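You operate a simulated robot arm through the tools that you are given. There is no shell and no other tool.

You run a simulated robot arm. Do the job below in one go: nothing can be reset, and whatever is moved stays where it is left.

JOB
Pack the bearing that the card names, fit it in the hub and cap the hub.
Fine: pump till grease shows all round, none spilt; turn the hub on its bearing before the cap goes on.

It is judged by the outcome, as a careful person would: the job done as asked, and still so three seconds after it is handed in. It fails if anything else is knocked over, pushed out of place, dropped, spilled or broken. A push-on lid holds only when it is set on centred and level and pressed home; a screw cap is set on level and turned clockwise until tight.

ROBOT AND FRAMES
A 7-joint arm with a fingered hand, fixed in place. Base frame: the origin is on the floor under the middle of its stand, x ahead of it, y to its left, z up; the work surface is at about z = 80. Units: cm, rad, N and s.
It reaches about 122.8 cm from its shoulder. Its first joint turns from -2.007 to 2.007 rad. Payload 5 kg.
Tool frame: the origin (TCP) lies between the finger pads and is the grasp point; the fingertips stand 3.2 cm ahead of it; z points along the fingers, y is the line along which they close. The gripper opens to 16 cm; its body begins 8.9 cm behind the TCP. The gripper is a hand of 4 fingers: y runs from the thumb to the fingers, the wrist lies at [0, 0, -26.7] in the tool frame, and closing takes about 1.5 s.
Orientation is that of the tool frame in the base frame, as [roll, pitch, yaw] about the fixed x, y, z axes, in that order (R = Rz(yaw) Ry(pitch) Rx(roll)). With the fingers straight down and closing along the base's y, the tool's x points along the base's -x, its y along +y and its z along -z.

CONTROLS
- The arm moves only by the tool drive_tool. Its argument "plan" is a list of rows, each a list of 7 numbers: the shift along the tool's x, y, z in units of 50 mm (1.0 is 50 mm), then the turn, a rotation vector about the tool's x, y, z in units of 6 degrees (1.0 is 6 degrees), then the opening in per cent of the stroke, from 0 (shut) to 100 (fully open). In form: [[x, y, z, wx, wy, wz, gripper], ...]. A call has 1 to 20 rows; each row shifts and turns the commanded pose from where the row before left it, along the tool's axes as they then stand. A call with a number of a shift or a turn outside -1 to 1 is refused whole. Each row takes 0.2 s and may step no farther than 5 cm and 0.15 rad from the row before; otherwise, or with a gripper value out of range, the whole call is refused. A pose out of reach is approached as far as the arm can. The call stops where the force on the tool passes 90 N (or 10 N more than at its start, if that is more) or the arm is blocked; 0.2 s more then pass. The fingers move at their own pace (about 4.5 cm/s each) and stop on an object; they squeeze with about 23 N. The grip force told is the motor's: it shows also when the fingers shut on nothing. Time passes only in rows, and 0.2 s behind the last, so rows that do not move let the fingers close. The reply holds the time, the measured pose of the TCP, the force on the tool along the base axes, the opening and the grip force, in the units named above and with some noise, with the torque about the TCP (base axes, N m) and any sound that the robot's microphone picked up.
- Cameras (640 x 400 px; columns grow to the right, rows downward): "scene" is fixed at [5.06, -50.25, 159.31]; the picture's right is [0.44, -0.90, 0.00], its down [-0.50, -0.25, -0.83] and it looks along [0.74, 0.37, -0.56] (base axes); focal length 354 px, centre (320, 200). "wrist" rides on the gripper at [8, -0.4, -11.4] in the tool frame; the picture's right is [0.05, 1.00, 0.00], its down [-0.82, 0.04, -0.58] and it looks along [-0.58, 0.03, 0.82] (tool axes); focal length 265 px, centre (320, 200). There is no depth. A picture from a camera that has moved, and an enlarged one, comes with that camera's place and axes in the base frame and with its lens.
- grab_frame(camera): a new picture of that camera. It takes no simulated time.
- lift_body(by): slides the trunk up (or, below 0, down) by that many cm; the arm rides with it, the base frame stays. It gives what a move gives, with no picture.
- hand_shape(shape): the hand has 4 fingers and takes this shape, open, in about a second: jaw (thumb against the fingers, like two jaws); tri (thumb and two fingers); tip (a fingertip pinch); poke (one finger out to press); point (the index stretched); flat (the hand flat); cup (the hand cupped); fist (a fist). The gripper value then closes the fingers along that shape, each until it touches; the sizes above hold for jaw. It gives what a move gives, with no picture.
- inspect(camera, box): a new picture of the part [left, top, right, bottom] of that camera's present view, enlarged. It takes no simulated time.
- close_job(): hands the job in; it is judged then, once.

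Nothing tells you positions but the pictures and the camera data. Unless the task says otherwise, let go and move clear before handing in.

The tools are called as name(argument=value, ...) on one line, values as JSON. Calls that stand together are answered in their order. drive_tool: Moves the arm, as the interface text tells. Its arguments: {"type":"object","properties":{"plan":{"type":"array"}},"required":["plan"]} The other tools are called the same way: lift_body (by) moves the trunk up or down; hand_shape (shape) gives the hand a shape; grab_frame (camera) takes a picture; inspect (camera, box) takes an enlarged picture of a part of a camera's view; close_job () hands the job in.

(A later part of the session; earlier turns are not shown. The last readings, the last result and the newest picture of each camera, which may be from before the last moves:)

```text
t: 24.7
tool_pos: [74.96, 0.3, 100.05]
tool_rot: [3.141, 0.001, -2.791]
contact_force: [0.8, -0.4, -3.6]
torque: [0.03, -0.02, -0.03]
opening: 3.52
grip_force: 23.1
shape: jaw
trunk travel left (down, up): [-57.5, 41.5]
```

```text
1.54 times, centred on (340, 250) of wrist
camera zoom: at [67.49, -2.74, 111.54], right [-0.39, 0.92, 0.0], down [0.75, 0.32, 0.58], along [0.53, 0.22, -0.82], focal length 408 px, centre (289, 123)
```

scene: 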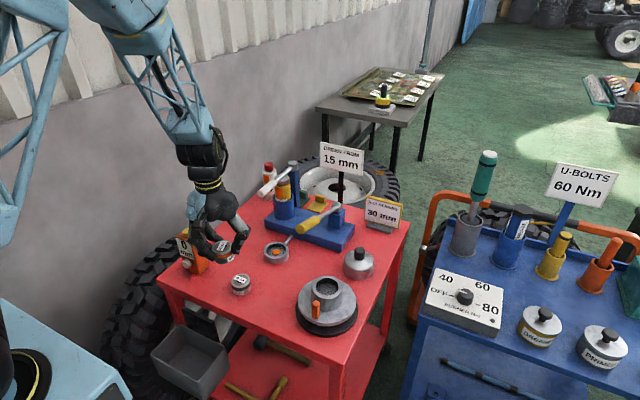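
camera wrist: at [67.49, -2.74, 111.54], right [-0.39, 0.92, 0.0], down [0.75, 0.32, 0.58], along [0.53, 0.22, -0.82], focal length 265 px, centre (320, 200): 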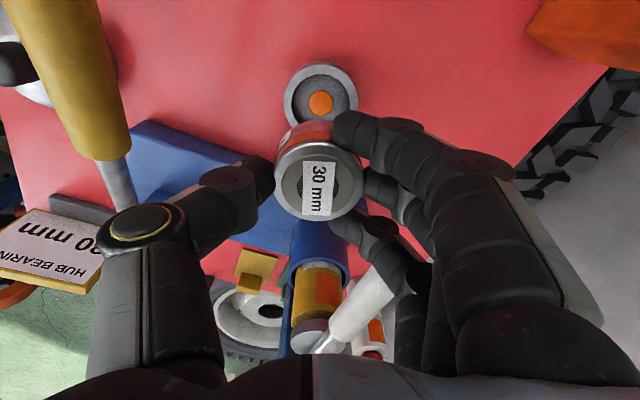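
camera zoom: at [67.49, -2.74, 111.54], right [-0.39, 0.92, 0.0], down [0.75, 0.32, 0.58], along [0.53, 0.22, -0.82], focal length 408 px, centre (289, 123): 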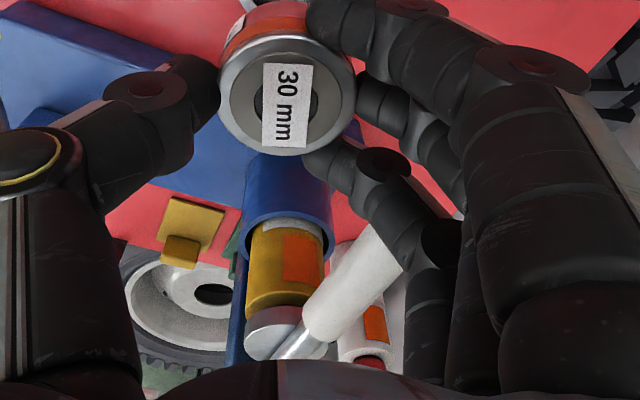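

The bearing is centred over the cup to within about 1 mm. I'm lowering partway and checking alignment again from both cameras.

drive_tool(plan=[[0, 0, 0.5, 0, 0, 0, 0], [0, 0, 0.5, 0, 0, 0, 0], [0, 0, 0.5, 0, 0, 0, 0], [0, 0, 0.5, 0, 0, 0, 0], [0, 0, 0, 0, 0, 0, 0]])

grab_frame(camera="wrist")

inspect(camera="scene", box=[220, 180, 340, 280])

```text
t: 25.9
tool_pos: [74.83, 0.35, 90.07]
tool_rot: [3.141, -0.001, -2.792]
contact_force: [-0.4, 0.0, -4.2]
torque: [0.0, 0.0, -0.01]
opening: 3.55
grip_force: 23.4
shape: jaw
trunk travel left (down, up): [-57.5, 41.5]
```

```text
taken
camera wrist: at [67.42, -2.92, 101.43], right [-0.39, 0.92, 0.0], down [0.75, 0.32, 0.58], along [0.53, 0.22, -0.82], focal length 265 px, centre (320, 200)
```

wrist: 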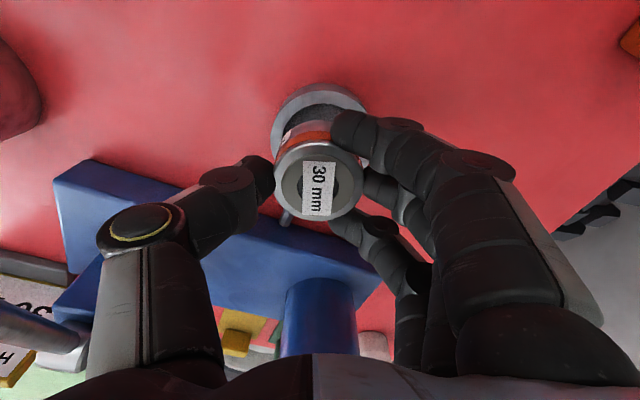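

```text
4.00 times, centred on (280, 230) of scene
camera zoom: at [5.06, -50.25, 159.31], right [0.44, -0.9, 0.0], down [-0.5, -0.25, -0.83], along [0.74, 0.37, -0.56], focal length 1415 px, centre (480, 80)
```

zoom: 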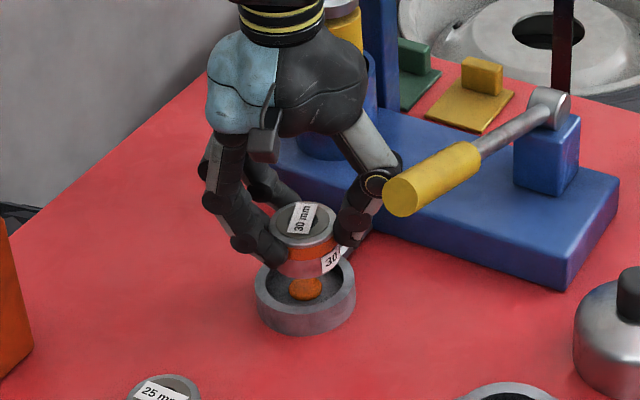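

drive_tool(plan=[[0, 0, 0.3, 0, 0, 0, 0], [0, 0, 0.2, 0, 0, 0, 0], [0, 0, 0, 0, 0, 0, 0]])

inspect(camera="scene", box=[235, 205, 325, 275])

inspect(camera="wrist", box=[220, 70, 420, 260])

```text
t: 26.7
tool_pos: [74.69, 0.07, 87.61]
tool_rot: [3.141, -0.001, -2.792]
contact_force: [-0.3, -0.6, -4.3]
torque: [0.02, 0.0, -0.02]
opening: 3.54
grip_force: 23.4
shape: jaw
trunk travel left (down, up): [-57.5, 41.5]
```

```text
5.71 times, centred on (280, 240) of scene
camera zoom: at [5.06, -50.25, 159.31], right [0.44, -0.9, 0.0], down [-0.5, -0.25, -0.83], along [0.74, 0.37, -0.56], focal length 2021 px, centre (549, -29)
```

zoom: 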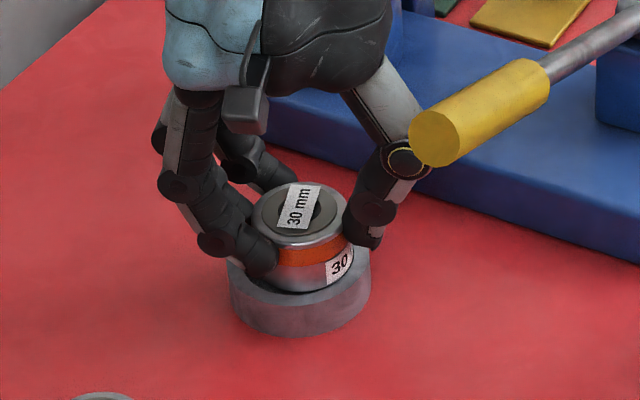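

```text
2.11 times, centred on (320, 165) of wrist
camera zoom: at [67.33, -3.04, 98.88], right [-0.39, 0.92, 0.0], down [0.75, 0.32, 0.58], along [0.53, 0.22, -0.82], focal length 559 px, centre (320, 274)
```

zoom: 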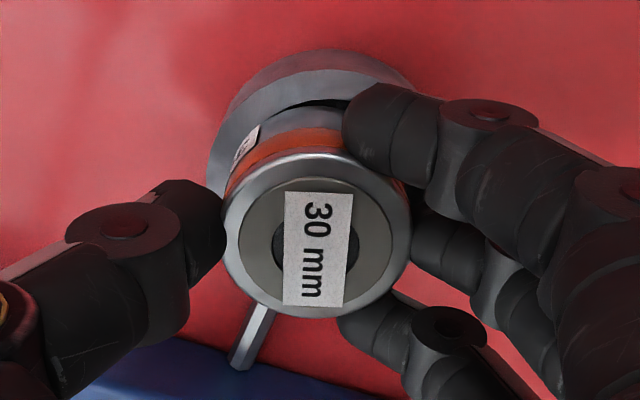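

It's nearly centred, so I'm nudging about 2 mm toward +y and lowering into the cup in small steps while watching the force.

drive_tool(plan=[[-0.01, 0.04, 0, 0, 0, 0, 0], [0, 0, 0.08, 0, 0, 0, 0], [0, 0, 0, 0, 0, 0, 0]])

inspect(camera="wrist", box=[220, 70, 420, 260])

inspect(camera="scene", box=[235, 205, 325, 275])

```text
t: 27.5
tool_pos: [74.83, 0.27, 87.19]
tool_rot: [-3.14, 0.001, -2.792]
contact_force: [-0.1, 1.6, -4.8]
torque: [0.02, 0.02, -0.02]
opening: 3.54
grip_force: 23.4
shape: jaw
trunk travel left (down, up): [-57.5, 41.5]
```

```text
2.11 times, centred on (320, 165) of wrist
camera zoom: at [67.4, -2.82, 98.52], right [-0.39, 0.92, 0.0], down [0.75, 0.32, 0.58], along [0.53, 0.22, -0.82], focal length 559 px, centre (320, 274)
```

zoom: 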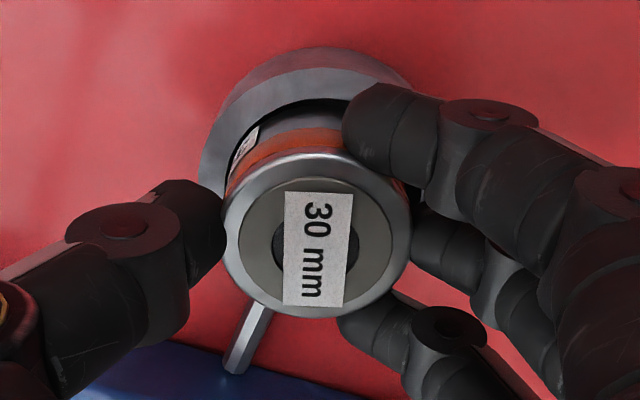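

```text
5.71 times, centred on (280, 240) of scene
camera zoom: at [5.06, -50.25, 159.31], right [0.44, -0.9, 0.0], down [-0.5, -0.25, -0.83], along [0.74, 0.37, -0.56], focal length 2021 px, centre (549, -29)
```

zoom: 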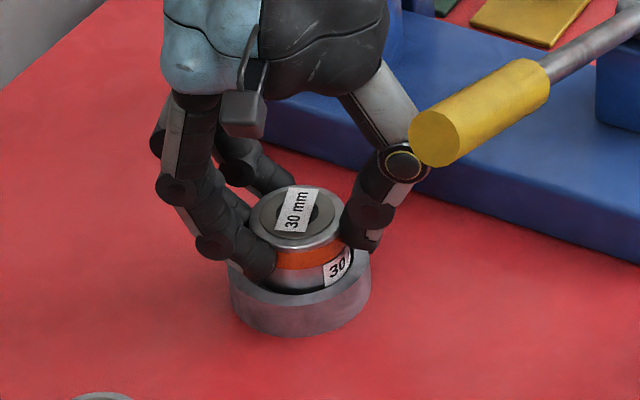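

drive_tool(plan=[[0, 0, 0.06, 0, 0, 0, 0], [0, 0, 0.04, 0, 0, 0, 0], [0, 0, 0, 0, 0, 0, 0]])

inspect(camera="scene", box=[235, 205, 325, 275])

```text
t: 28.3
tool_pos: [74.78, 0.32, 86.66]
tool_rot: [3.141, 0.001, -2.793]
contact_force: [0.1, -0.2, -3.8]
torque: [-0.03, -0.01, 0.0]
opening: 3.53
grip_force: 22.9
shape: jaw
trunk travel left (down, up): [-57.5, 41.5]
```

```text
5.71 times, centred on (280, 240) of scene
camera zoom: at [5.06, -50.25, 159.31], right [0.44, -0.9, 0.0], down [-0.5, -0.25, -0.83], along [0.74, 0.37, -0.56], focal length 2021 px, centre (549, -29)
```

zoom: 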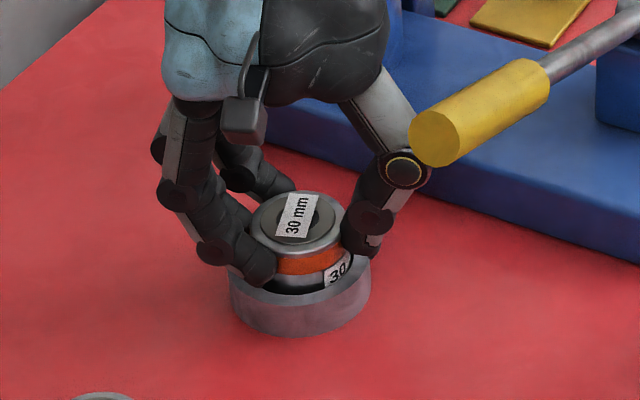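

drive_tool(plan=[[0, 0, 0.04, 0, 0, 0, 0], [0, 0, 0.03, 0, 0, 0, 0], [0, 0, 0, 0, 0, 0, 0]])

inspect(camera="scene", box=[255, 225, 305, 265])

inspect(camera="wrist", box=[220, 70, 420, 260])

```text
t: 29.1
tool_pos: [74.92, 0.48, 86.23]
tool_rot: [3.14, 0.0, -2.791]
contact_force: [0.7, -0.6, -5.1]
torque: [0.0, -0.02, 0.0]
opening: 3.55
grip_force: 23.1
shape: jaw
trunk travel left (down, up): [-57.5, 41.5]
```

```text
10.00 times, centred on (280, 245) of scene
camera zoom: at [5.06, -50.25, 159.31], right [0.44, -0.9, 0.0], down [-0.5, -0.25, -0.83], along [0.74, 0.37, -0.56], focal length 3537 px, centre (720, -250)
```

zoom: 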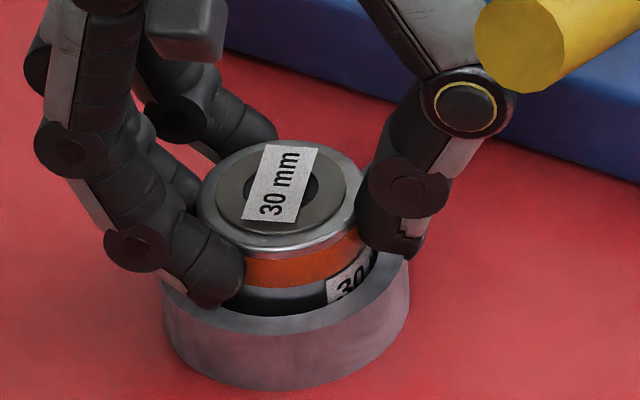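

```text
2.11 times, centred on (320, 165) of wrist
camera zoom: at [67.51, -2.7, 97.69], right [-0.39, 0.92, 0.0], down [0.75, 0.32, 0.58], along [0.53, 0.22, -0.82], focal length 559 px, centre (320, 274)
```

zoom: 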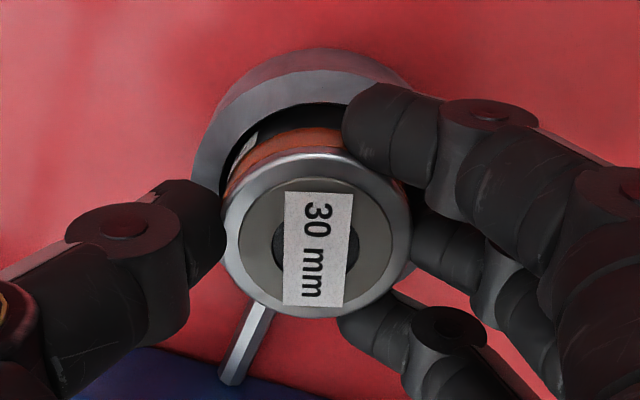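

drive_tool(plan=[[0, -0.01, 0.04, 0, 0, 0, 0], [0, 0, 0, 0, 0, 0, 0]])

inspect(camera="scene", box=[255, 225, 305, 265])

```text
t: 29.7
tool_pos: [74.92, 0.39, 86.19]
tool_rot: [-3.14, 0.002, -2.793]
contact_force: [-2.4, -1.1, 8.9]
torque: [-0.02, 0.04, 0.01]
opening: 3.58
grip_force: 23.3
shape: jaw
trunk travel left (down, up): [-57.5, 41.5]
```

```text
10.00 times, centred on (280, 245) of scene
camera zoom: at [5.06, -50.25, 159.31], right [0.44, -0.9, 0.0], down [-0.5, -0.25, -0.83], along [0.74, 0.37, -0.56], focal length 3537 px, centre (720, -250)
```

zoom: 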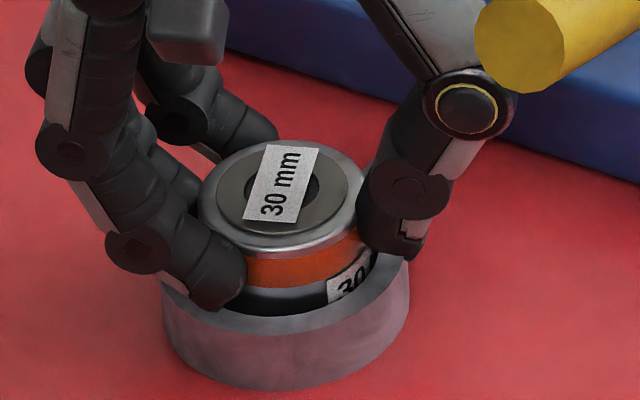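

The bearing has touched down, with about 13 N of support. I'll ease off slightly, open the fingers gently, and see how it sits.

drive_tool(plan=[[0, 0, -0.03, 0, 0, 0, 0], [0, 0, 0, 0, 0, 0, 30], [0, 0, 0, 0, 0, 0, 38], [0, 0, 0, 0, 0, 0, 48], [0, 0, 0, 0, 0, 0, 48], [0, 0, 0, 0, 0, 0, 48], [0, 0, 0, 0, 0, 0, 48]])

inspect(camera="scene", box=[245, 220, 315, 270])

inspect(camera="wrist", box=[220, 70, 420, 260])

```text
t: 31.3
tool_pos: [74.94, 0.32, 86.23]
tool_rot: [-3.141, 0.0, -2.794]
contact_force: [-0.2, -0.9, -0.1]
torque: [-0.01, 0.0, -0.01]
opening: 7.58
grip_force: 0.0
shape: jaw
trunk travel left (down, up): [-57.5, 41.5]
```

```text
8.00 times, centred on (280, 245) of scene
camera zoom: at [5.06, -50.25, 159.31], right [0.44, -0.9, 0.0], down [-0.5, -0.25, -0.83], along [0.74, 0.37, -0.56], focal length 2830 px, centre (640, -160)
```

zoom: 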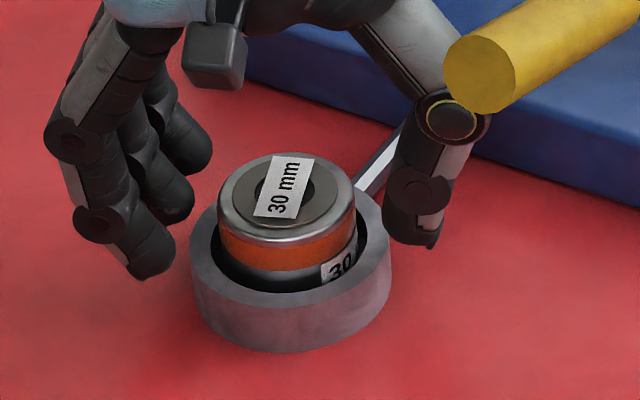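

```text
2.11 times, centred on (320, 165) of wrist
camera zoom: at [67.53, -2.74, 97.69], right [-0.39, 0.92, 0.0], down [0.75, 0.32, 0.58], along [0.53, 0.22, -0.82], focal length 559 px, centre (320, 274)
```

zoom: 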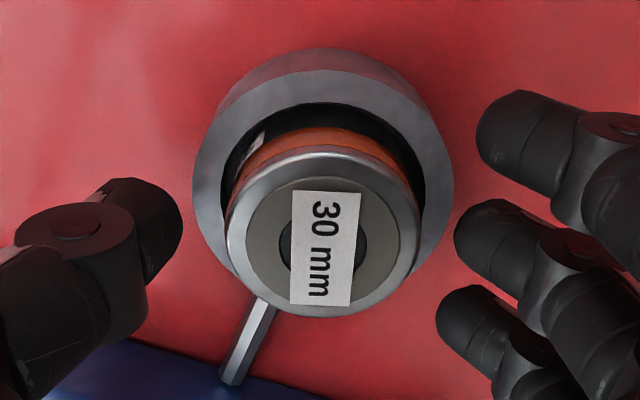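

The bearing sits level and centred in the packer cup. I'm rising straight up clear of both levers.

drive_tool(plan=[[0, 0, -0.4, 0, 0, 0, 48], [0, 0, -0.5, 0, 0, 0, 40], [0, 0.1, 0, 0, 0, 0, 30], [0, 0.1, 0, 0, 0, 0, 30], [0, 0, -0.3, 0, 0, 0, 30], [0, 0, -0.6, 0, 0, 0, 30], [0, 0, -0.6, 0, 0, 0, 30], [0, 0, -0.6, 0, 0, 0, 30], [0, 0, -0.6, 0, 0, 0, 30], [0, 0, -0.4, 0, 0, 0, 30], [0, 0, 0, 0, 0, 0, 30]])

grab_frame(camera="scene")

grab_frame(camera="wrist")

```text
t: 33.7
tool_pos: [74.62, 1.39, 106.32]
tool_rot: [3.14, -0.001, -2.793]
contact_force: [-1.3, 0.5, 0.5]
torque: [0.01, -0.02, -0.01]
opening: 4.86
grip_force: 0.0
shape: jaw
trunk travel left (down, up): [-57.5, 41.5]
```

```text
taken
```

scene: 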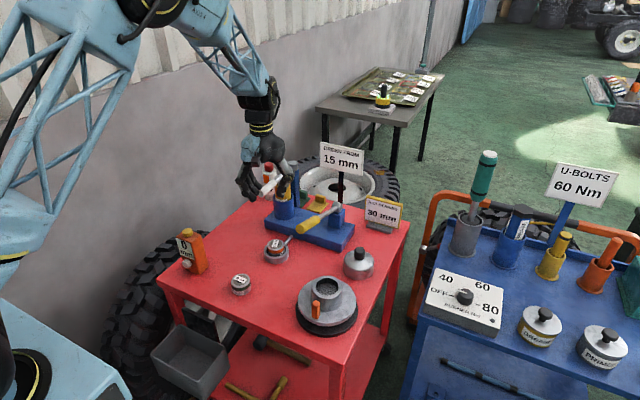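

```text
taken
camera wrist: at [67.2, -1.79, 117.69], right [-0.39, 0.92, 0.0], down [0.75, 0.32, 0.58], along [0.53, 0.22, -0.82], focal length 265 px, centre (320, 200)
```

wrist: 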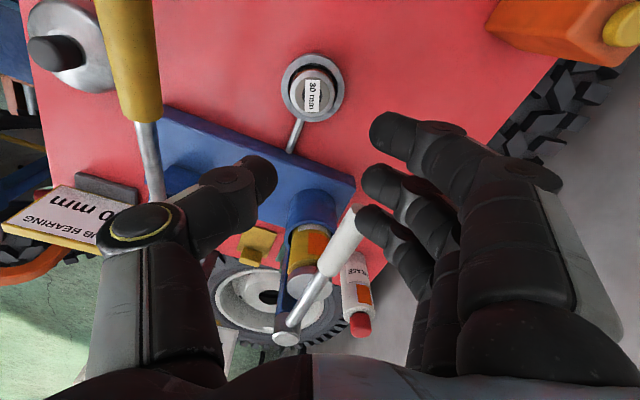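

inspect(camera="wrist", box=[240, 150, 400, 350])

inspect(camera="wrist", box=[70, 0, 270, 220])

inspect(camera="scene", box=[250, 180, 370, 275])

```text
2.00 times, centred on (320, 250) of wrist
camera zoom: at [67.2, -1.79, 117.69], right [-0.39, 0.92, 0.0], down [0.75, 0.32, 0.58], along [0.53, 0.22, -0.82], focal length 531 px, centre (320, 100)
```

zoom: 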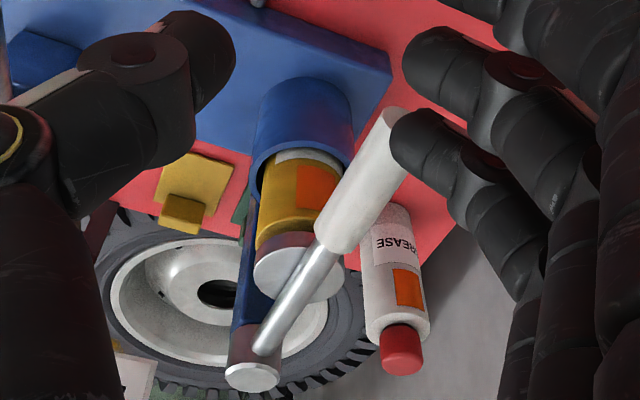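

```text
1.82 times, centred on (170, 110) of wrist
camera zoom: at [67.2, -1.79, 117.69], right [-0.39, 0.92, 0.0], down [0.75, 0.32, 0.58], along [0.53, 0.22, -0.82], focal length 483 px, centre (593, 364)
```

zoom: 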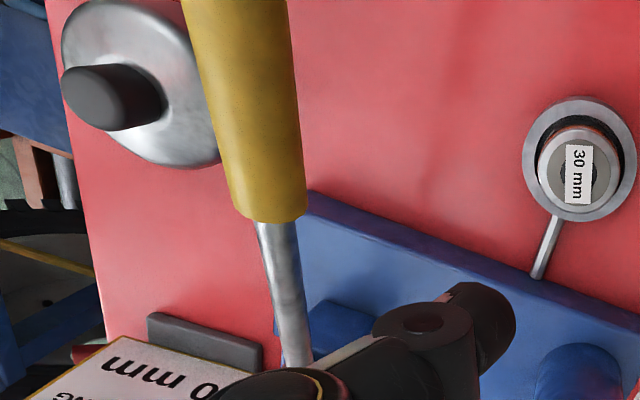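

```text
4.21 times, centred on (310, 228) of scene
camera zoom: at [5.06, -50.25, 159.31], right [0.44, -0.9, 0.0], down [-0.5, -0.25, -0.83], along [0.74, 0.37, -0.56], focal length 1489 px, centre (362, 84)
```

zoom: 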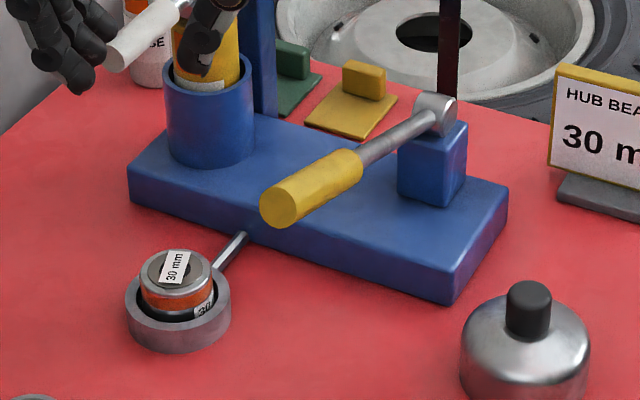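

The white arm is a swing latch over the cartridge, and the yellow lever on its horizontal pivot is the pump. I'm rising and moving over the yellow handle, whose tip is at about (69, -12.2, 99.4).

drive_tool(plan=[[0, 0, -0.8, 0, 0, 0, 30], [0, 0, -0.8, 0, 0, 0, 30], [0, 0, -0.8, 0, 0, 0, 30], [0.54, -0.517, 0, 0, 0, 0, 30], [0.54, -0.517, 0, 0, 0, 0, 30], [0.54, -0.517, 0, 0, 0, 0, 30], [0.54, -0.517, 0, 0, 0, 0, 30], [0, 0, 0, 0, 0, 1, 30], [0, 0, 0, 0, 0, 1, 30], [0, 0, 0, 0, 0, 1, 30], [0, 0, 0, 0, 0, 0.33, 30], [0, 0, 0, 0, 0, 0, 30]])

hand_shape(shape="fist")

inspect(camera="scene", box=[220, 80, 420, 250])

grab_frame(camera="wrist")

hand_shape(shape="poke")

inspect(camera="scene", box=[220, 80, 420, 250])

grab_frame(camera="wrist")

```text
t: 36.3
tool_pos: [67.87, -12.29, 118.24]
tool_rot: [-3.141, -0.001, 3.14]
contact_force: [0.5, 0.3, 0.6]
torque: [-0.02, 0.02, 0.02]
opening: 4.85
grip_force: 0.1
shape: jaw
trunk travel left (down, up): [-57.5, 41.5]
```

```text
t: 37.2
tool_pos: [67.92, -12.27, 118.24]
tool_rot: [3.142, 0.0, 3.141]
contact_force: [-0.1, 0.0, -0.2]
torque: [0.0, 0.01, 0.02]
opening: 0.0
grip_force: 0.0
shape: fist
trunk travel left (down, up): [-57.5, 41.5]
```

```text
2.35 times, centred on (320, 165) of scene
camera zoom: at [5.06, -50.25, 159.31], right [0.44, -0.9, 0.0], down [-0.5, -0.25, -0.83], along [0.74, 0.37, -0.56], focal length 832 px, centre (320, 282)
```

zoom: 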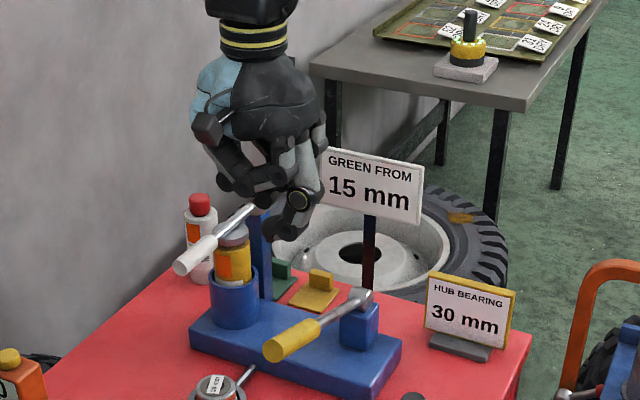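

```text
taken
camera wrist: at [59.93, -12.58, 129.66], right [-0.05, 1.0, 0.0], down [0.82, 0.04, 0.58], along [0.58, 0.03, -0.82], focal length 265 px, centre (320, 200)
```

wrist: 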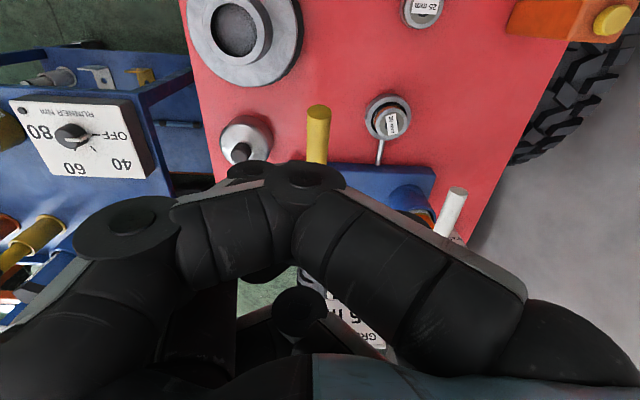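

```text
t: 38.1
tool_pos: [68.11, -12.35, 118.25]
tool_rot: [-3.142, -0.002, -3.141]
contact_force: [-0.2, -0.8, -0.3]
torque: [0.01, -0.03, 0.0]
opening: 0.01
grip_force: 0.1
shape: poke
trunk travel left (down, up): [-57.5, 41.5]
```

```text
2.35 times, centred on (320, 165) of scene
camera zoom: at [5.06, -50.25, 159.31], right [0.44, -0.9, 0.0], down [-0.5, -0.25, -0.83], along [0.74, 0.37, -0.56], focal length 832 px, centre (320, 282)
```

zoom: 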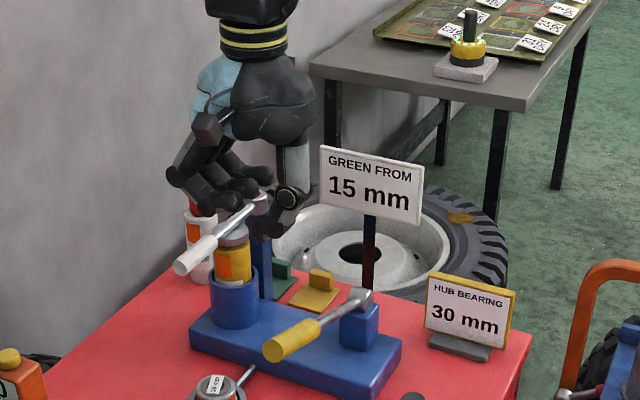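

```text
taken
camera wrist: at [59.93, -12.59, 129.66], right [-0.05, 1.0, 0.0], down [0.82, 0.04, 0.58], along [0.58, 0.03, -0.82], focal length 265 px, centre (320, 200)
```

wrist: 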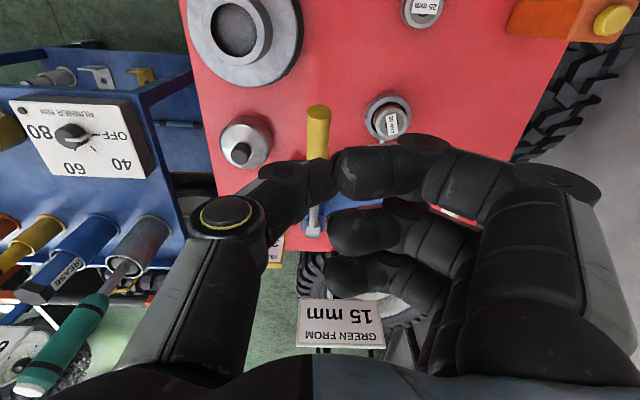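

Handle line confirmed at y ≈ -12.25. I'll close the hand and turn it 90° so the three fingertips lie across the handle, then press it down gently.

hand_shape(shape="jaw")

drive_tool(plan=[[0, 0, 0, 0, 0, 1, 0], [0, 0, 0, 0, 0, 1, 0], [0, 0, 0, 0, 0, 1, 0], [0, 0, 0, 0, 0, 1, 0], [0, 0, 0, 0, 0, 1, 0], [0, 0, 0, 0, 0, 1, 0], [0, 0, 0, 0, 0, 1, 0], [0, 0, 0, 0, 0, 1, 0], [0, 0, 0, 0, 0, 1, 0], [0, 0, 0, 0, 0, 1, 0], [0, 0, 0, 0, 0, 1, 0], [0, 0, 0, 0, 0, 1, 0], [0, 0, 0, 0, 0, 1, 0], [0, 0, 0, 0, 0, 1, 0], [0, 0, 0, 0, 0, 1, 0], [0, 0.4, 0.3, 0, 0, 0, 0], [0, 0.4, 0.3, 0, 0, 0, 0], [0, 0, 0.5, 0, 0, 0, 0], [0, 0, 0, 0, 0, 0, 0]])

grab_frame(camera="wrist")

inspect(camera="scene", box=[220, 110, 400, 270])

```text
t: 39.0
tool_pos: [67.94, -12.12, 118.29]
tool_rot: [-3.142, 0.0, -3.141]
contact_force: [-0.1, 1.0, -0.3]
torque: [-0.01, 0.01, 0.01]
opening: 15.99
grip_force: 0.2
shape: jaw
trunk travel left (down, up): [-57.5, 41.5]
```

```text
t: 43.0
tool_pos: [71.93, -12.14, 112.71]
tool_rot: [3.14, -0.001, 1.57]
contact_force: [0.6, 0.9, -0.5]
torque: [0.01, 0.0, -0.05]
opening: 0.0
grip_force: 23.1
shape: jaw
trunk travel left (down, up): [-57.5, 41.5]
```

```text
taken
camera wrist: at [71.52, -4.1, 124.07], right [1.0, 0.05, 0.0], down [0.04, -0.82, 0.58], along [0.03, -0.58, -0.82], focal length 265 px, centre (320, 200)
```

wrist: 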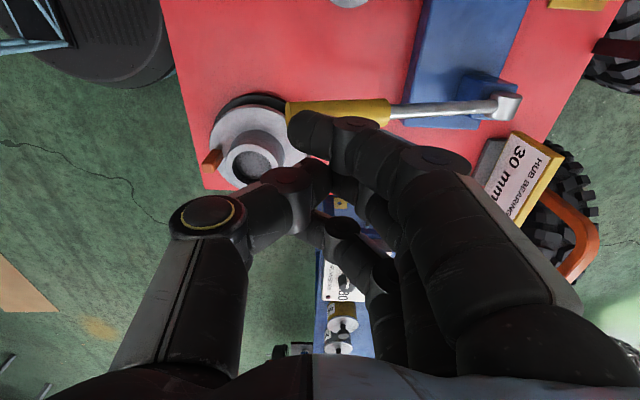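

```text
2.50 times, centred on (310, 190) of scene
camera zoom: at [5.06, -50.25, 159.31], right [0.44, -0.9, 0.0], down [-0.5, -0.25, -0.83], along [0.74, 0.37, -0.56], focal length 884 px, centre (345, 225)
```

zoom: 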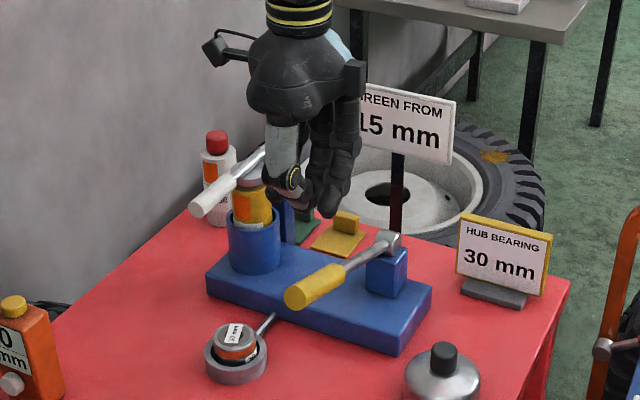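

drive_tool(plan=[[0, 0, 0.6, 0, 0, 0, 0], [0, 0, 0.6, 0, 0, 0, 0], [0, 0, 0.5, 0, 0, 0, 0], [0, 0, 0, 0, 0, 0, 0]])

inspect(camera="scene", box=[250, 160, 370, 270])

grab_frame(camera="wrist")

```text
t: 44.0
tool_pos: [71.9, -12.35, 104.13]
tool_rot: [-3.14, -0.001, 1.573]
contact_force: [0.8, 0.0, 0.1]
torque: [-0.03, -0.01, 0.03]
opening: 0.02
grip_force: 23.1
shape: jaw
trunk travel left (down, up): [-57.5, 41.5]
```

```text
3.64 times, centred on (310, 215) of scene
camera zoom: at [5.06, -50.25, 159.31], right [0.44, -0.9, 0.0], down [-0.5, -0.25, -0.83], along [0.74, 0.37, -0.56], focal length 1286 px, centre (356, 146)
```

zoom: 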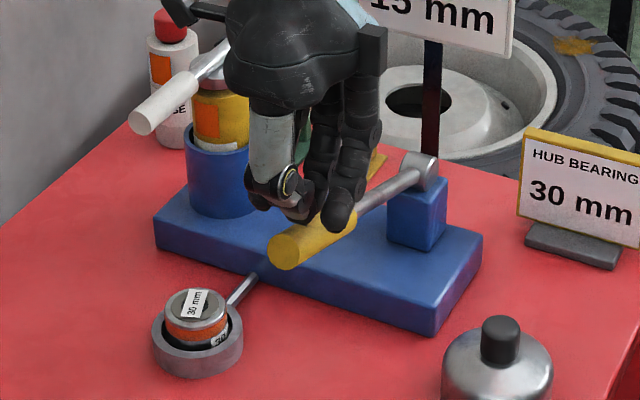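

```text
taken
camera wrist: at [71.57, -4.25, 115.59], right [1.0, 0.05, 0.0], down [0.04, -0.82, 0.58], along [0.03, -0.58, -0.82], focal length 265 px, centre (320, 200)
```

wrist: 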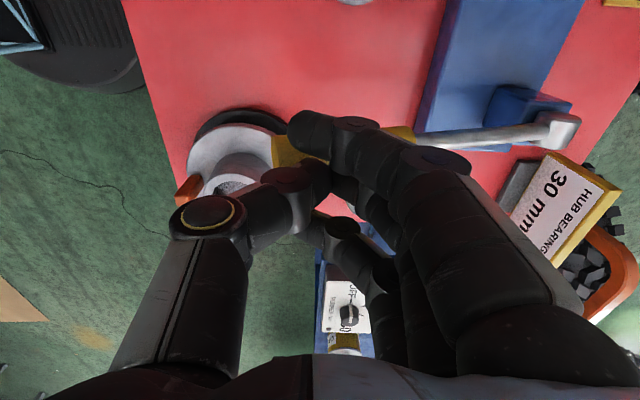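

drive_tool(plan=[[0, 0, 0.2, 0, 0, 0, 0], [0, 0, 0.2, 0, 0, 0, 0], [0, -0.03, 0.2, 0, 0, 0, 0], [0, 0, 0, 0, 0, 0, 0]])

inspect(camera="scene", box=[250, 160, 370, 270])

```text
t: 45.0
tool_pos: [71.71, -12.19, 101.27]
tool_rot: [-3.141, 0.002, 1.57]
contact_force: [-0.8, 0.3, 2.2]
torque: [0.01, 0.05, 0.0]
opening: 0.0
grip_force: 22.8
shape: jaw
trunk travel left (down, up): [-57.5, 41.5]
```

```text
3.64 times, centred on (310, 215) of scene
camera zoom: at [5.06, -50.25, 159.31], right [0.44, -0.9, 0.0], down [-0.5, -0.25, -0.83], along [0.74, 0.37, -0.56], focal length 1286 px, centre (356, 146)
```

zoom: 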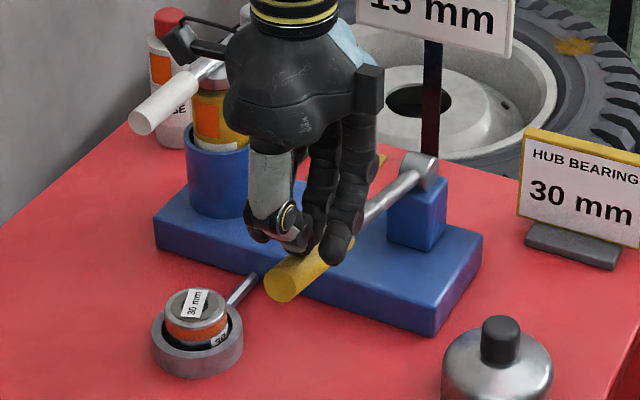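

The handle moves with only a few newtons. I'm continuing the downstroke in steps.

drive_tool(plan=[[0, -0.03, 0.2, 0, 0, 0, 0], [0, -0.03, 0.2, 0, 0, 0, 0], [0, -0.03, 0.2, 0, 0, 0, 0], [0, -0.02, 0.2, 0, 0, 0, 0], [0, 0, 0, 0, 0, 0, 0]])

inspect(camera="scene", box=[250, 160, 370, 270])

```text
t: 46.2
tool_pos: [71.2, -12.24, 97.26]
tool_rot: [3.14, 0.0, 1.571]
contact_force: [-0.5, -0.1, 3.0]
torque: [-0.01, -0.02, 0.0]
opening: 0.0
grip_force: 23.4
shape: jaw
trunk travel left (down, up): [-57.5, 41.5]
```

```text
3.64 times, centred on (310, 215) of scene
camera zoom: at [5.06, -50.25, 159.31], right [0.44, -0.9, 0.0], down [-0.5, -0.25, -0.83], along [0.74, 0.37, -0.56], focal length 1286 px, centre (356, 146)
```

zoom: 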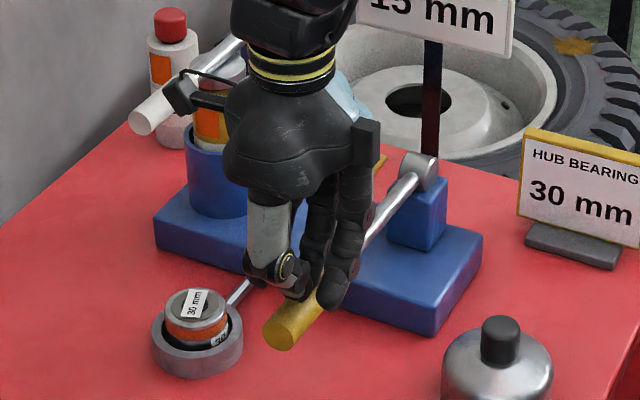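

drive_tool(plan=[[0, -0.01, 0.2, 0, 0, 0, 0], [0, -0.01, 0.2, 0, 0, 0, 0], [0, 0, 0, 0, 0, 0, 0]])

inspect(camera="scene", box=[250, 160, 370, 270])

inspect(camera="scene", box=[250, 230, 310, 270])

```text
t: 47.0
tool_pos: [71.08, -12.06, 95.27]
tool_rot: [-3.139, 0.001, 1.571]
contact_force: [-1.1, -0.9, 3.8]
torque: [-0.06, -0.02, -0.01]
opening: 0.02
grip_force: 22.8
shape: jaw
trunk travel left (down, up): [-57.5, 41.5]
```

```text
3.64 times, centred on (310, 215) of scene
camera zoom: at [5.06, -50.25, 159.31], right [0.44, -0.9, 0.0], down [-0.5, -0.25, -0.83], along [0.74, 0.37, -0.56], focal length 1286 px, centre (356, 146)
```

zoom: 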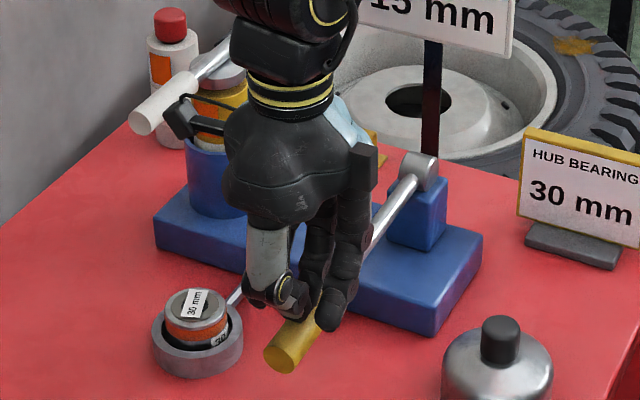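

```text
10.00 times, centred on (280, 250) of scene
camera zoom: at [5.06, -50.25, 159.31], right [0.44, -0.9, 0.0], down [-0.5, -0.25, -0.83], along [0.74, 0.37, -0.56], focal length 3537 px, centre (720, -300)
```

zoom: 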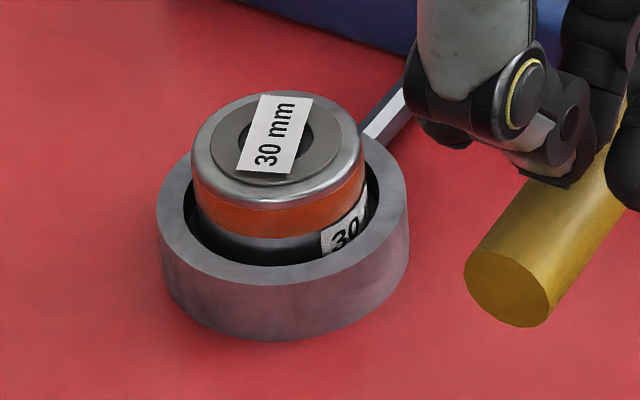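

drive_tool(plan=[[0, 0, 0.2, 0, 0, 0, 0], [0, 0, 0.1, 0, 0, 0, 0], [0, 0, 0, 0, 0, 0, 0]])

inspect(camera="scene", box=[250, 200, 340, 270])

```text
t: 47.8
tool_pos: [71.09, -12.02, 93.73]
tool_rot: [3.141, 0.001, 1.571]
contact_force: [-0.9, -0.5, 4.4]
torque: [-0.06, -0.01, 0.0]
opening: 0.0
grip_force: 22.8
shape: jaw
trunk travel left (down, up): [-57.5, 41.5]
```

```text
5.71 times, centred on (295, 235) of scene
camera zoom: at [5.06, -50.25, 159.31], right [0.44, -0.9, 0.0], down [-0.5, -0.25, -0.83], along [0.74, 0.37, -0.56], focal length 2021 px, centre (463, 0)
```

zoom: 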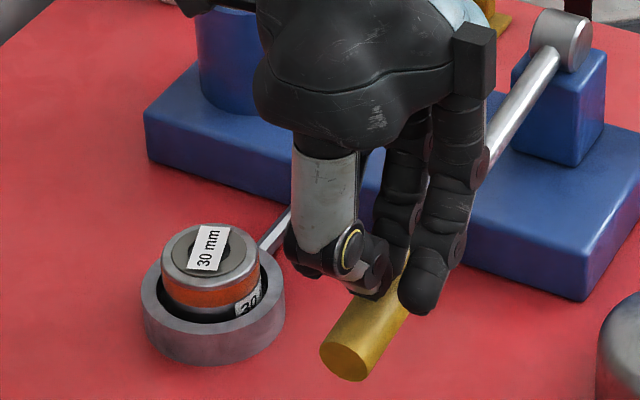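

drive_tool(plan=[[0, 0, 0.2, 0, 0, 0, 0], [0, 0, 0.1, 0, 0, 0, 0], [0, 0, 0, 0, 0, 0, 0]])

inspect(camera="scene", box=[250, 200, 340, 270])

```text
t: 48.6
tool_pos: [71.26, -12.14, 92.76]
tool_rot: [3.129, 0.003, 1.57]
contact_force: [5.2, -1.5, 72.8]
torque: [-0.1, -0.85, 0.0]
opening: 0.0
grip_force: 23.4
shape: jaw
trunk travel left (down, up): [-57.5, 41.5]
```

```text
5.71 times, centred on (295, 235) of scene
camera zoom: at [5.06, -50.25, 159.31], right [0.44, -0.9, 0.0], down [-0.5, -0.25, -0.83], along [0.74, 0.37, -0.56], focal length 2021 px, centre (463, 0)
```

zoom: 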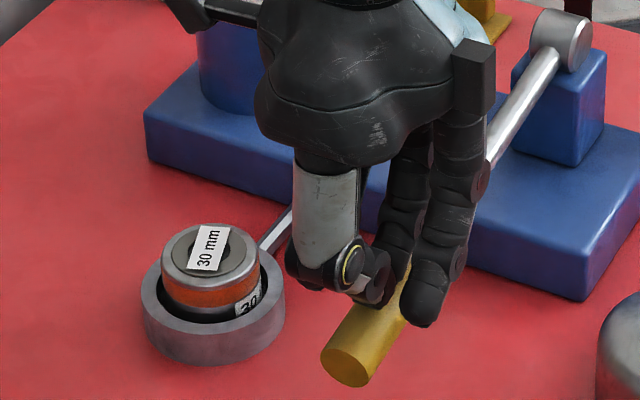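

The lever reached its bottom stop at a tool height of about 93.2. I'm raising the hand to let the lever come back, then checking for grease.

drive_tool(plan=[[0, 0, -0.2, 0, 0, 0, 0], [0, 0, -0.3, 0, 0, 0, 0], [0, 0.02, -0.4, 0, 0, 0, 0], [0, 0.04, -0.4, 0, 0, 0, 0], [0, 0.05, -0.4, 0, 0, 0, 0], [0, 0.05, -0.4, 0, 0, 0, 0], [0, 0, -0.3, 0, 0, 0, 0], [0, 0, 0, 0, 0, 0, 0]])

inspect(camera="scene", box=[250, 160, 370, 270])

inspect(camera="scene", box=[250, 230, 310, 270])

grab_frame(camera="wrist")

```text
t: 50.4
tool_pos: [72.02, -12.09, 104.15]
tool_rot: [-3.141, 0.002, 1.571]
contact_force: [0.2, -0.5, -0.1]
torque: [-0.02, -0.03, -0.01]
opening: 0.0
grip_force: 23.1
shape: jaw
trunk travel left (down, up): [-57.5, 41.5]
```

```text
3.64 times, centred on (310, 215) of scene
camera zoom: at [5.06, -50.25, 159.31], right [0.44, -0.9, 0.0], down [-0.5, -0.25, -0.83], along [0.74, 0.37, -0.56], focal length 1286 px, centre (356, 146)
```

zoom: 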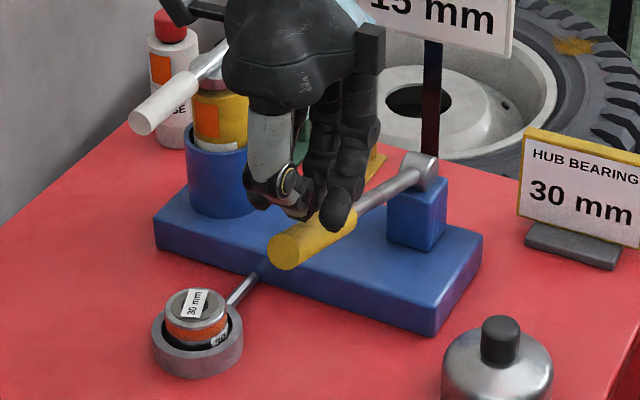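

```text
10.00 times, centred on (280, 250) of scene
camera zoom: at [5.06, -50.25, 159.31], right [0.44, -0.9, 0.0], down [-0.5, -0.25, -0.83], along [0.74, 0.37, -0.56], focal length 3537 px, centre (720, -300)
```

zoom: 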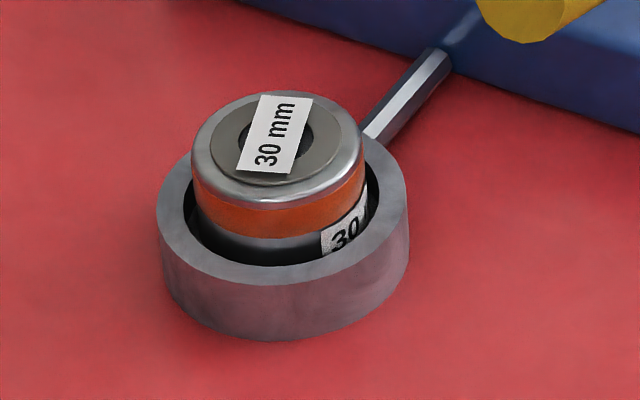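

```text
taken
camera wrist: at [71.62, -4.09, 115.58], right [1.0, 0.05, 0.0], down [0.04, -0.82, 0.58], along [0.03, -0.58, -0.82], focal length 265 px, centre (320, 200)
```

wrist: 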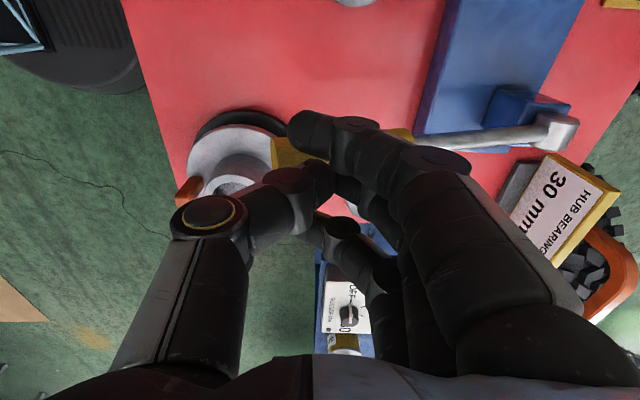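

The lever returns by itself, and no grease shows after one stroke. I'm doing a second full stroke and will check again.

drive_tool(plan=[[0, 0, 0.3, 0, 0, 0, 0], [0, -0.02, 0.3, 0, 0, 0, 0], [0, -0.03, 0.3, 0, 0, 0, 0], [0, -0.04, 0.3, 0, 0, 0, 0], [0, -0.04, 0.3, 0, 0, 0, 0], [0, -0.02, 0.3, 0, 0, 0, 0], [0, -0.01, 0.3, 0, 0, 0, 0], [0, 0, 0.1, 0, 0, 0, 0], [0, 0, 0, 0, 0, 0, 0]])

inspect(camera="scene", box=[250, 230, 310, 270])

```text
t: 52.4
tool_pos: [71.16, -12.09, 93.25]
tool_rot: [3.139, 0.003, 1.572]
contact_force: [1.9, -0.2, 22.3]
torque: [0.0, -0.37, -0.01]
opening: 0.0
grip_force: 22.8
shape: jaw
trunk travel left (down, up): [-57.5, 41.5]
```

```text
10.00 times, centred on (280, 250) of scene
camera zoom: at [5.06, -50.25, 159.31], right [0.44, -0.9, 0.0], down [-0.5, -0.25, -0.83], along [0.74, 0.37, -0.56], focal length 3537 px, centre (720, -300)
```

zoom: 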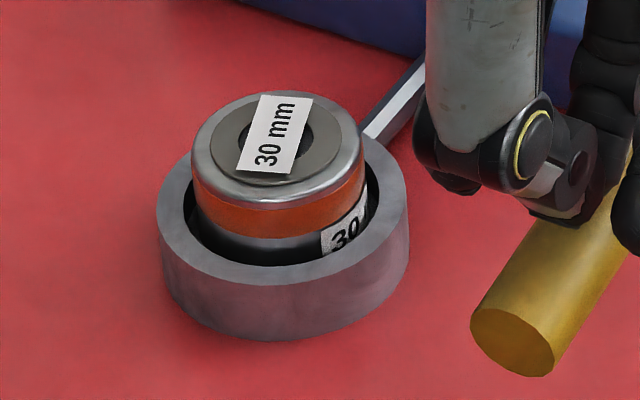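

drive_tool(plan=[[0, 0, -0.2, 0, 0, 0, 0], [0, 0, -0.3, 0, 0, 0, 0], [0, 0.02, -0.4, 0, 0, 0, 0], [0, 0.04, -0.4, 0, 0, 0, 0], [0, 0.05, -0.4, 0, 0, 0, 0], [0, 0.05, -0.4, 0, 0, 0, 0], [0, 0, -0.1, 0, 0, 0, 0], [0, 0, 0, 0, 0, 0, 0]])

inspect(camera="scene", box=[255, 235, 295, 265])

inspect(camera="scene", box=[240, 150, 330, 220])

```text
t: 54.2
tool_pos: [71.76, -12.28, 104.15]
tool_rot: [3.141, -0.001, 1.572]
contact_force: [-0.2, 0.6, 0.4]
torque: [0.0, 0.01, -0.04]
opening: 0.0
grip_force: 22.5
shape: jaw
trunk travel left (down, up): [-57.5, 41.5]
```

```text
13.33 times, centred on (275, 250) of scene
camera zoom: at [5.06, -50.25, 159.31], right [0.44, -0.9, 0.0], down [-0.5, -0.25, -0.83], along [0.74, 0.37, -0.56], focal length 4716 px, centre (920, -467)
```

zoom: 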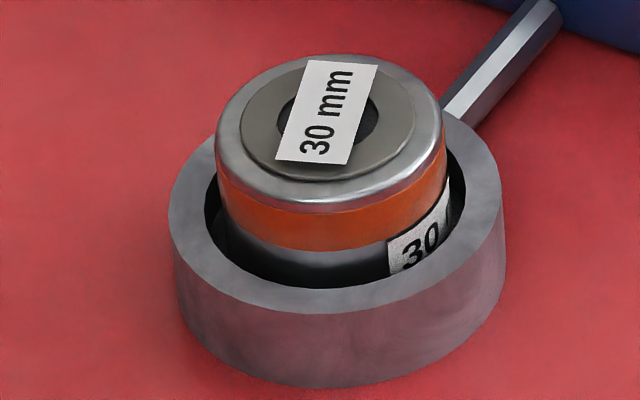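

```text
5.71 times, centred on (285, 185) of scene
camera zoom: at [5.06, -50.25, 159.31], right [0.44, -0.9, 0.0], down [-0.5, -0.25, -0.83], along [0.74, 0.37, -0.56], focal length 2021 px, centre (520, 286)
```

zoom: 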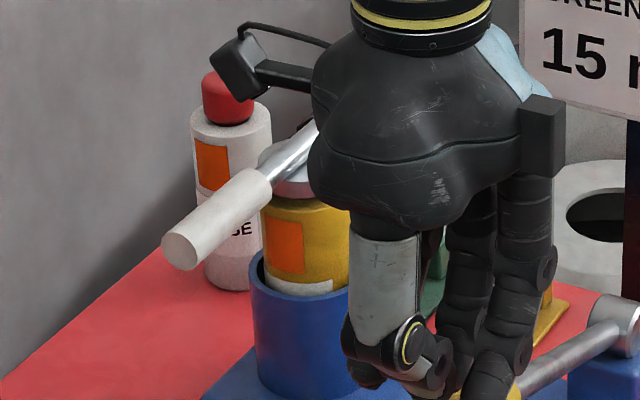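

Still nothing visible. I'm doing a third stroke and will look closely again afterwards.

drive_tool(plan=[[0, 0, 0.3, 0, 0, 0, 0], [0, -0.02, 0.3, 0, 0, 0, 0], [0, -0.03, 0.3, 0, 0, 0, 0], [0, -0.04, 0.3, 0, 0, 0, 0], [0, -0.04, 0.3, 0, 0, 0, 0], [0, -0.02, 0.3, 0, 0, 0, 0], [0, -0.01, 0.3, 0, 0, 0, 0], [0, 0, 0.1, 0, 0, 0, 0], [0, 0, 0, 0, 0, 0, 0]])

inspect(camera="scene", box=[255, 235, 295, 265])

drive_tool(plan=[[0, 0, -0.2, 0, 0, 0, 0], [0, 0, -0.3, 0, 0, 0, 0], [0, 0.02, -0.4, 0, 0, 0, 0], [0, 0.04, -0.4, 0, 0, 0, 0], [0, 0.05, -0.4, 0, 0, 0, 0], [0, 0.05, -0.4, 0, 0, 0, 0], [0, 0, -0.1, 0, 0, 0, 0], [0, 0, 0, 0, 0, 0, 0]])

inspect(camera="scene", box=[255, 235, 295, 265])

```text
t: 56.2
tool_pos: [71.2, -12.17, 93.43]
tool_rot: [3.137, 0.001, 1.572]
contact_force: [1.6, -0.7, 22.7]
torque: [-0.01, -0.37, -0.03]
opening: 0.03
grip_force: 22.8
shape: jaw
trunk travel left (down, up): [-57.5, 41.5]
```

```text
13.33 times, centred on (275, 250) of scene
camera zoom: at [5.06, -50.25, 159.31], right [0.44, -0.9, 0.0], down [-0.5, -0.25, -0.83], along [0.74, 0.37, -0.56], focal length 4716 px, centre (920, -467)
```

zoom: 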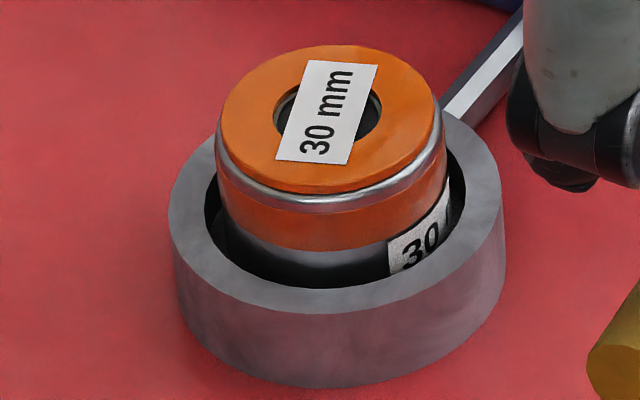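

```text
t: 58.0
tool_pos: [71.94, -12.07, 104.33]
tool_rot: [-3.141, 0.0, 1.572]
contact_force: [-0.3, -0.3, -0.3]
torque: [0.01, 0.02, 0.0]
opening: 0.0
grip_force: 23.1
shape: jaw
trunk travel left (down, up): [-57.5, 41.5]
```

```text
13.33 times, centred on (275, 250) of scene
camera zoom: at [5.06, -50.25, 159.31], right [0.44, -0.9, 0.0], down [-0.5, -0.25, -0.83], along [0.74, 0.37, -0.56], focal length 4716 px, centre (920, -467)
```

zoom: 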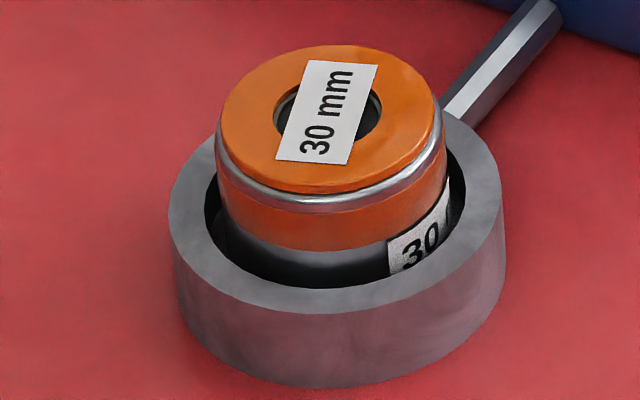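

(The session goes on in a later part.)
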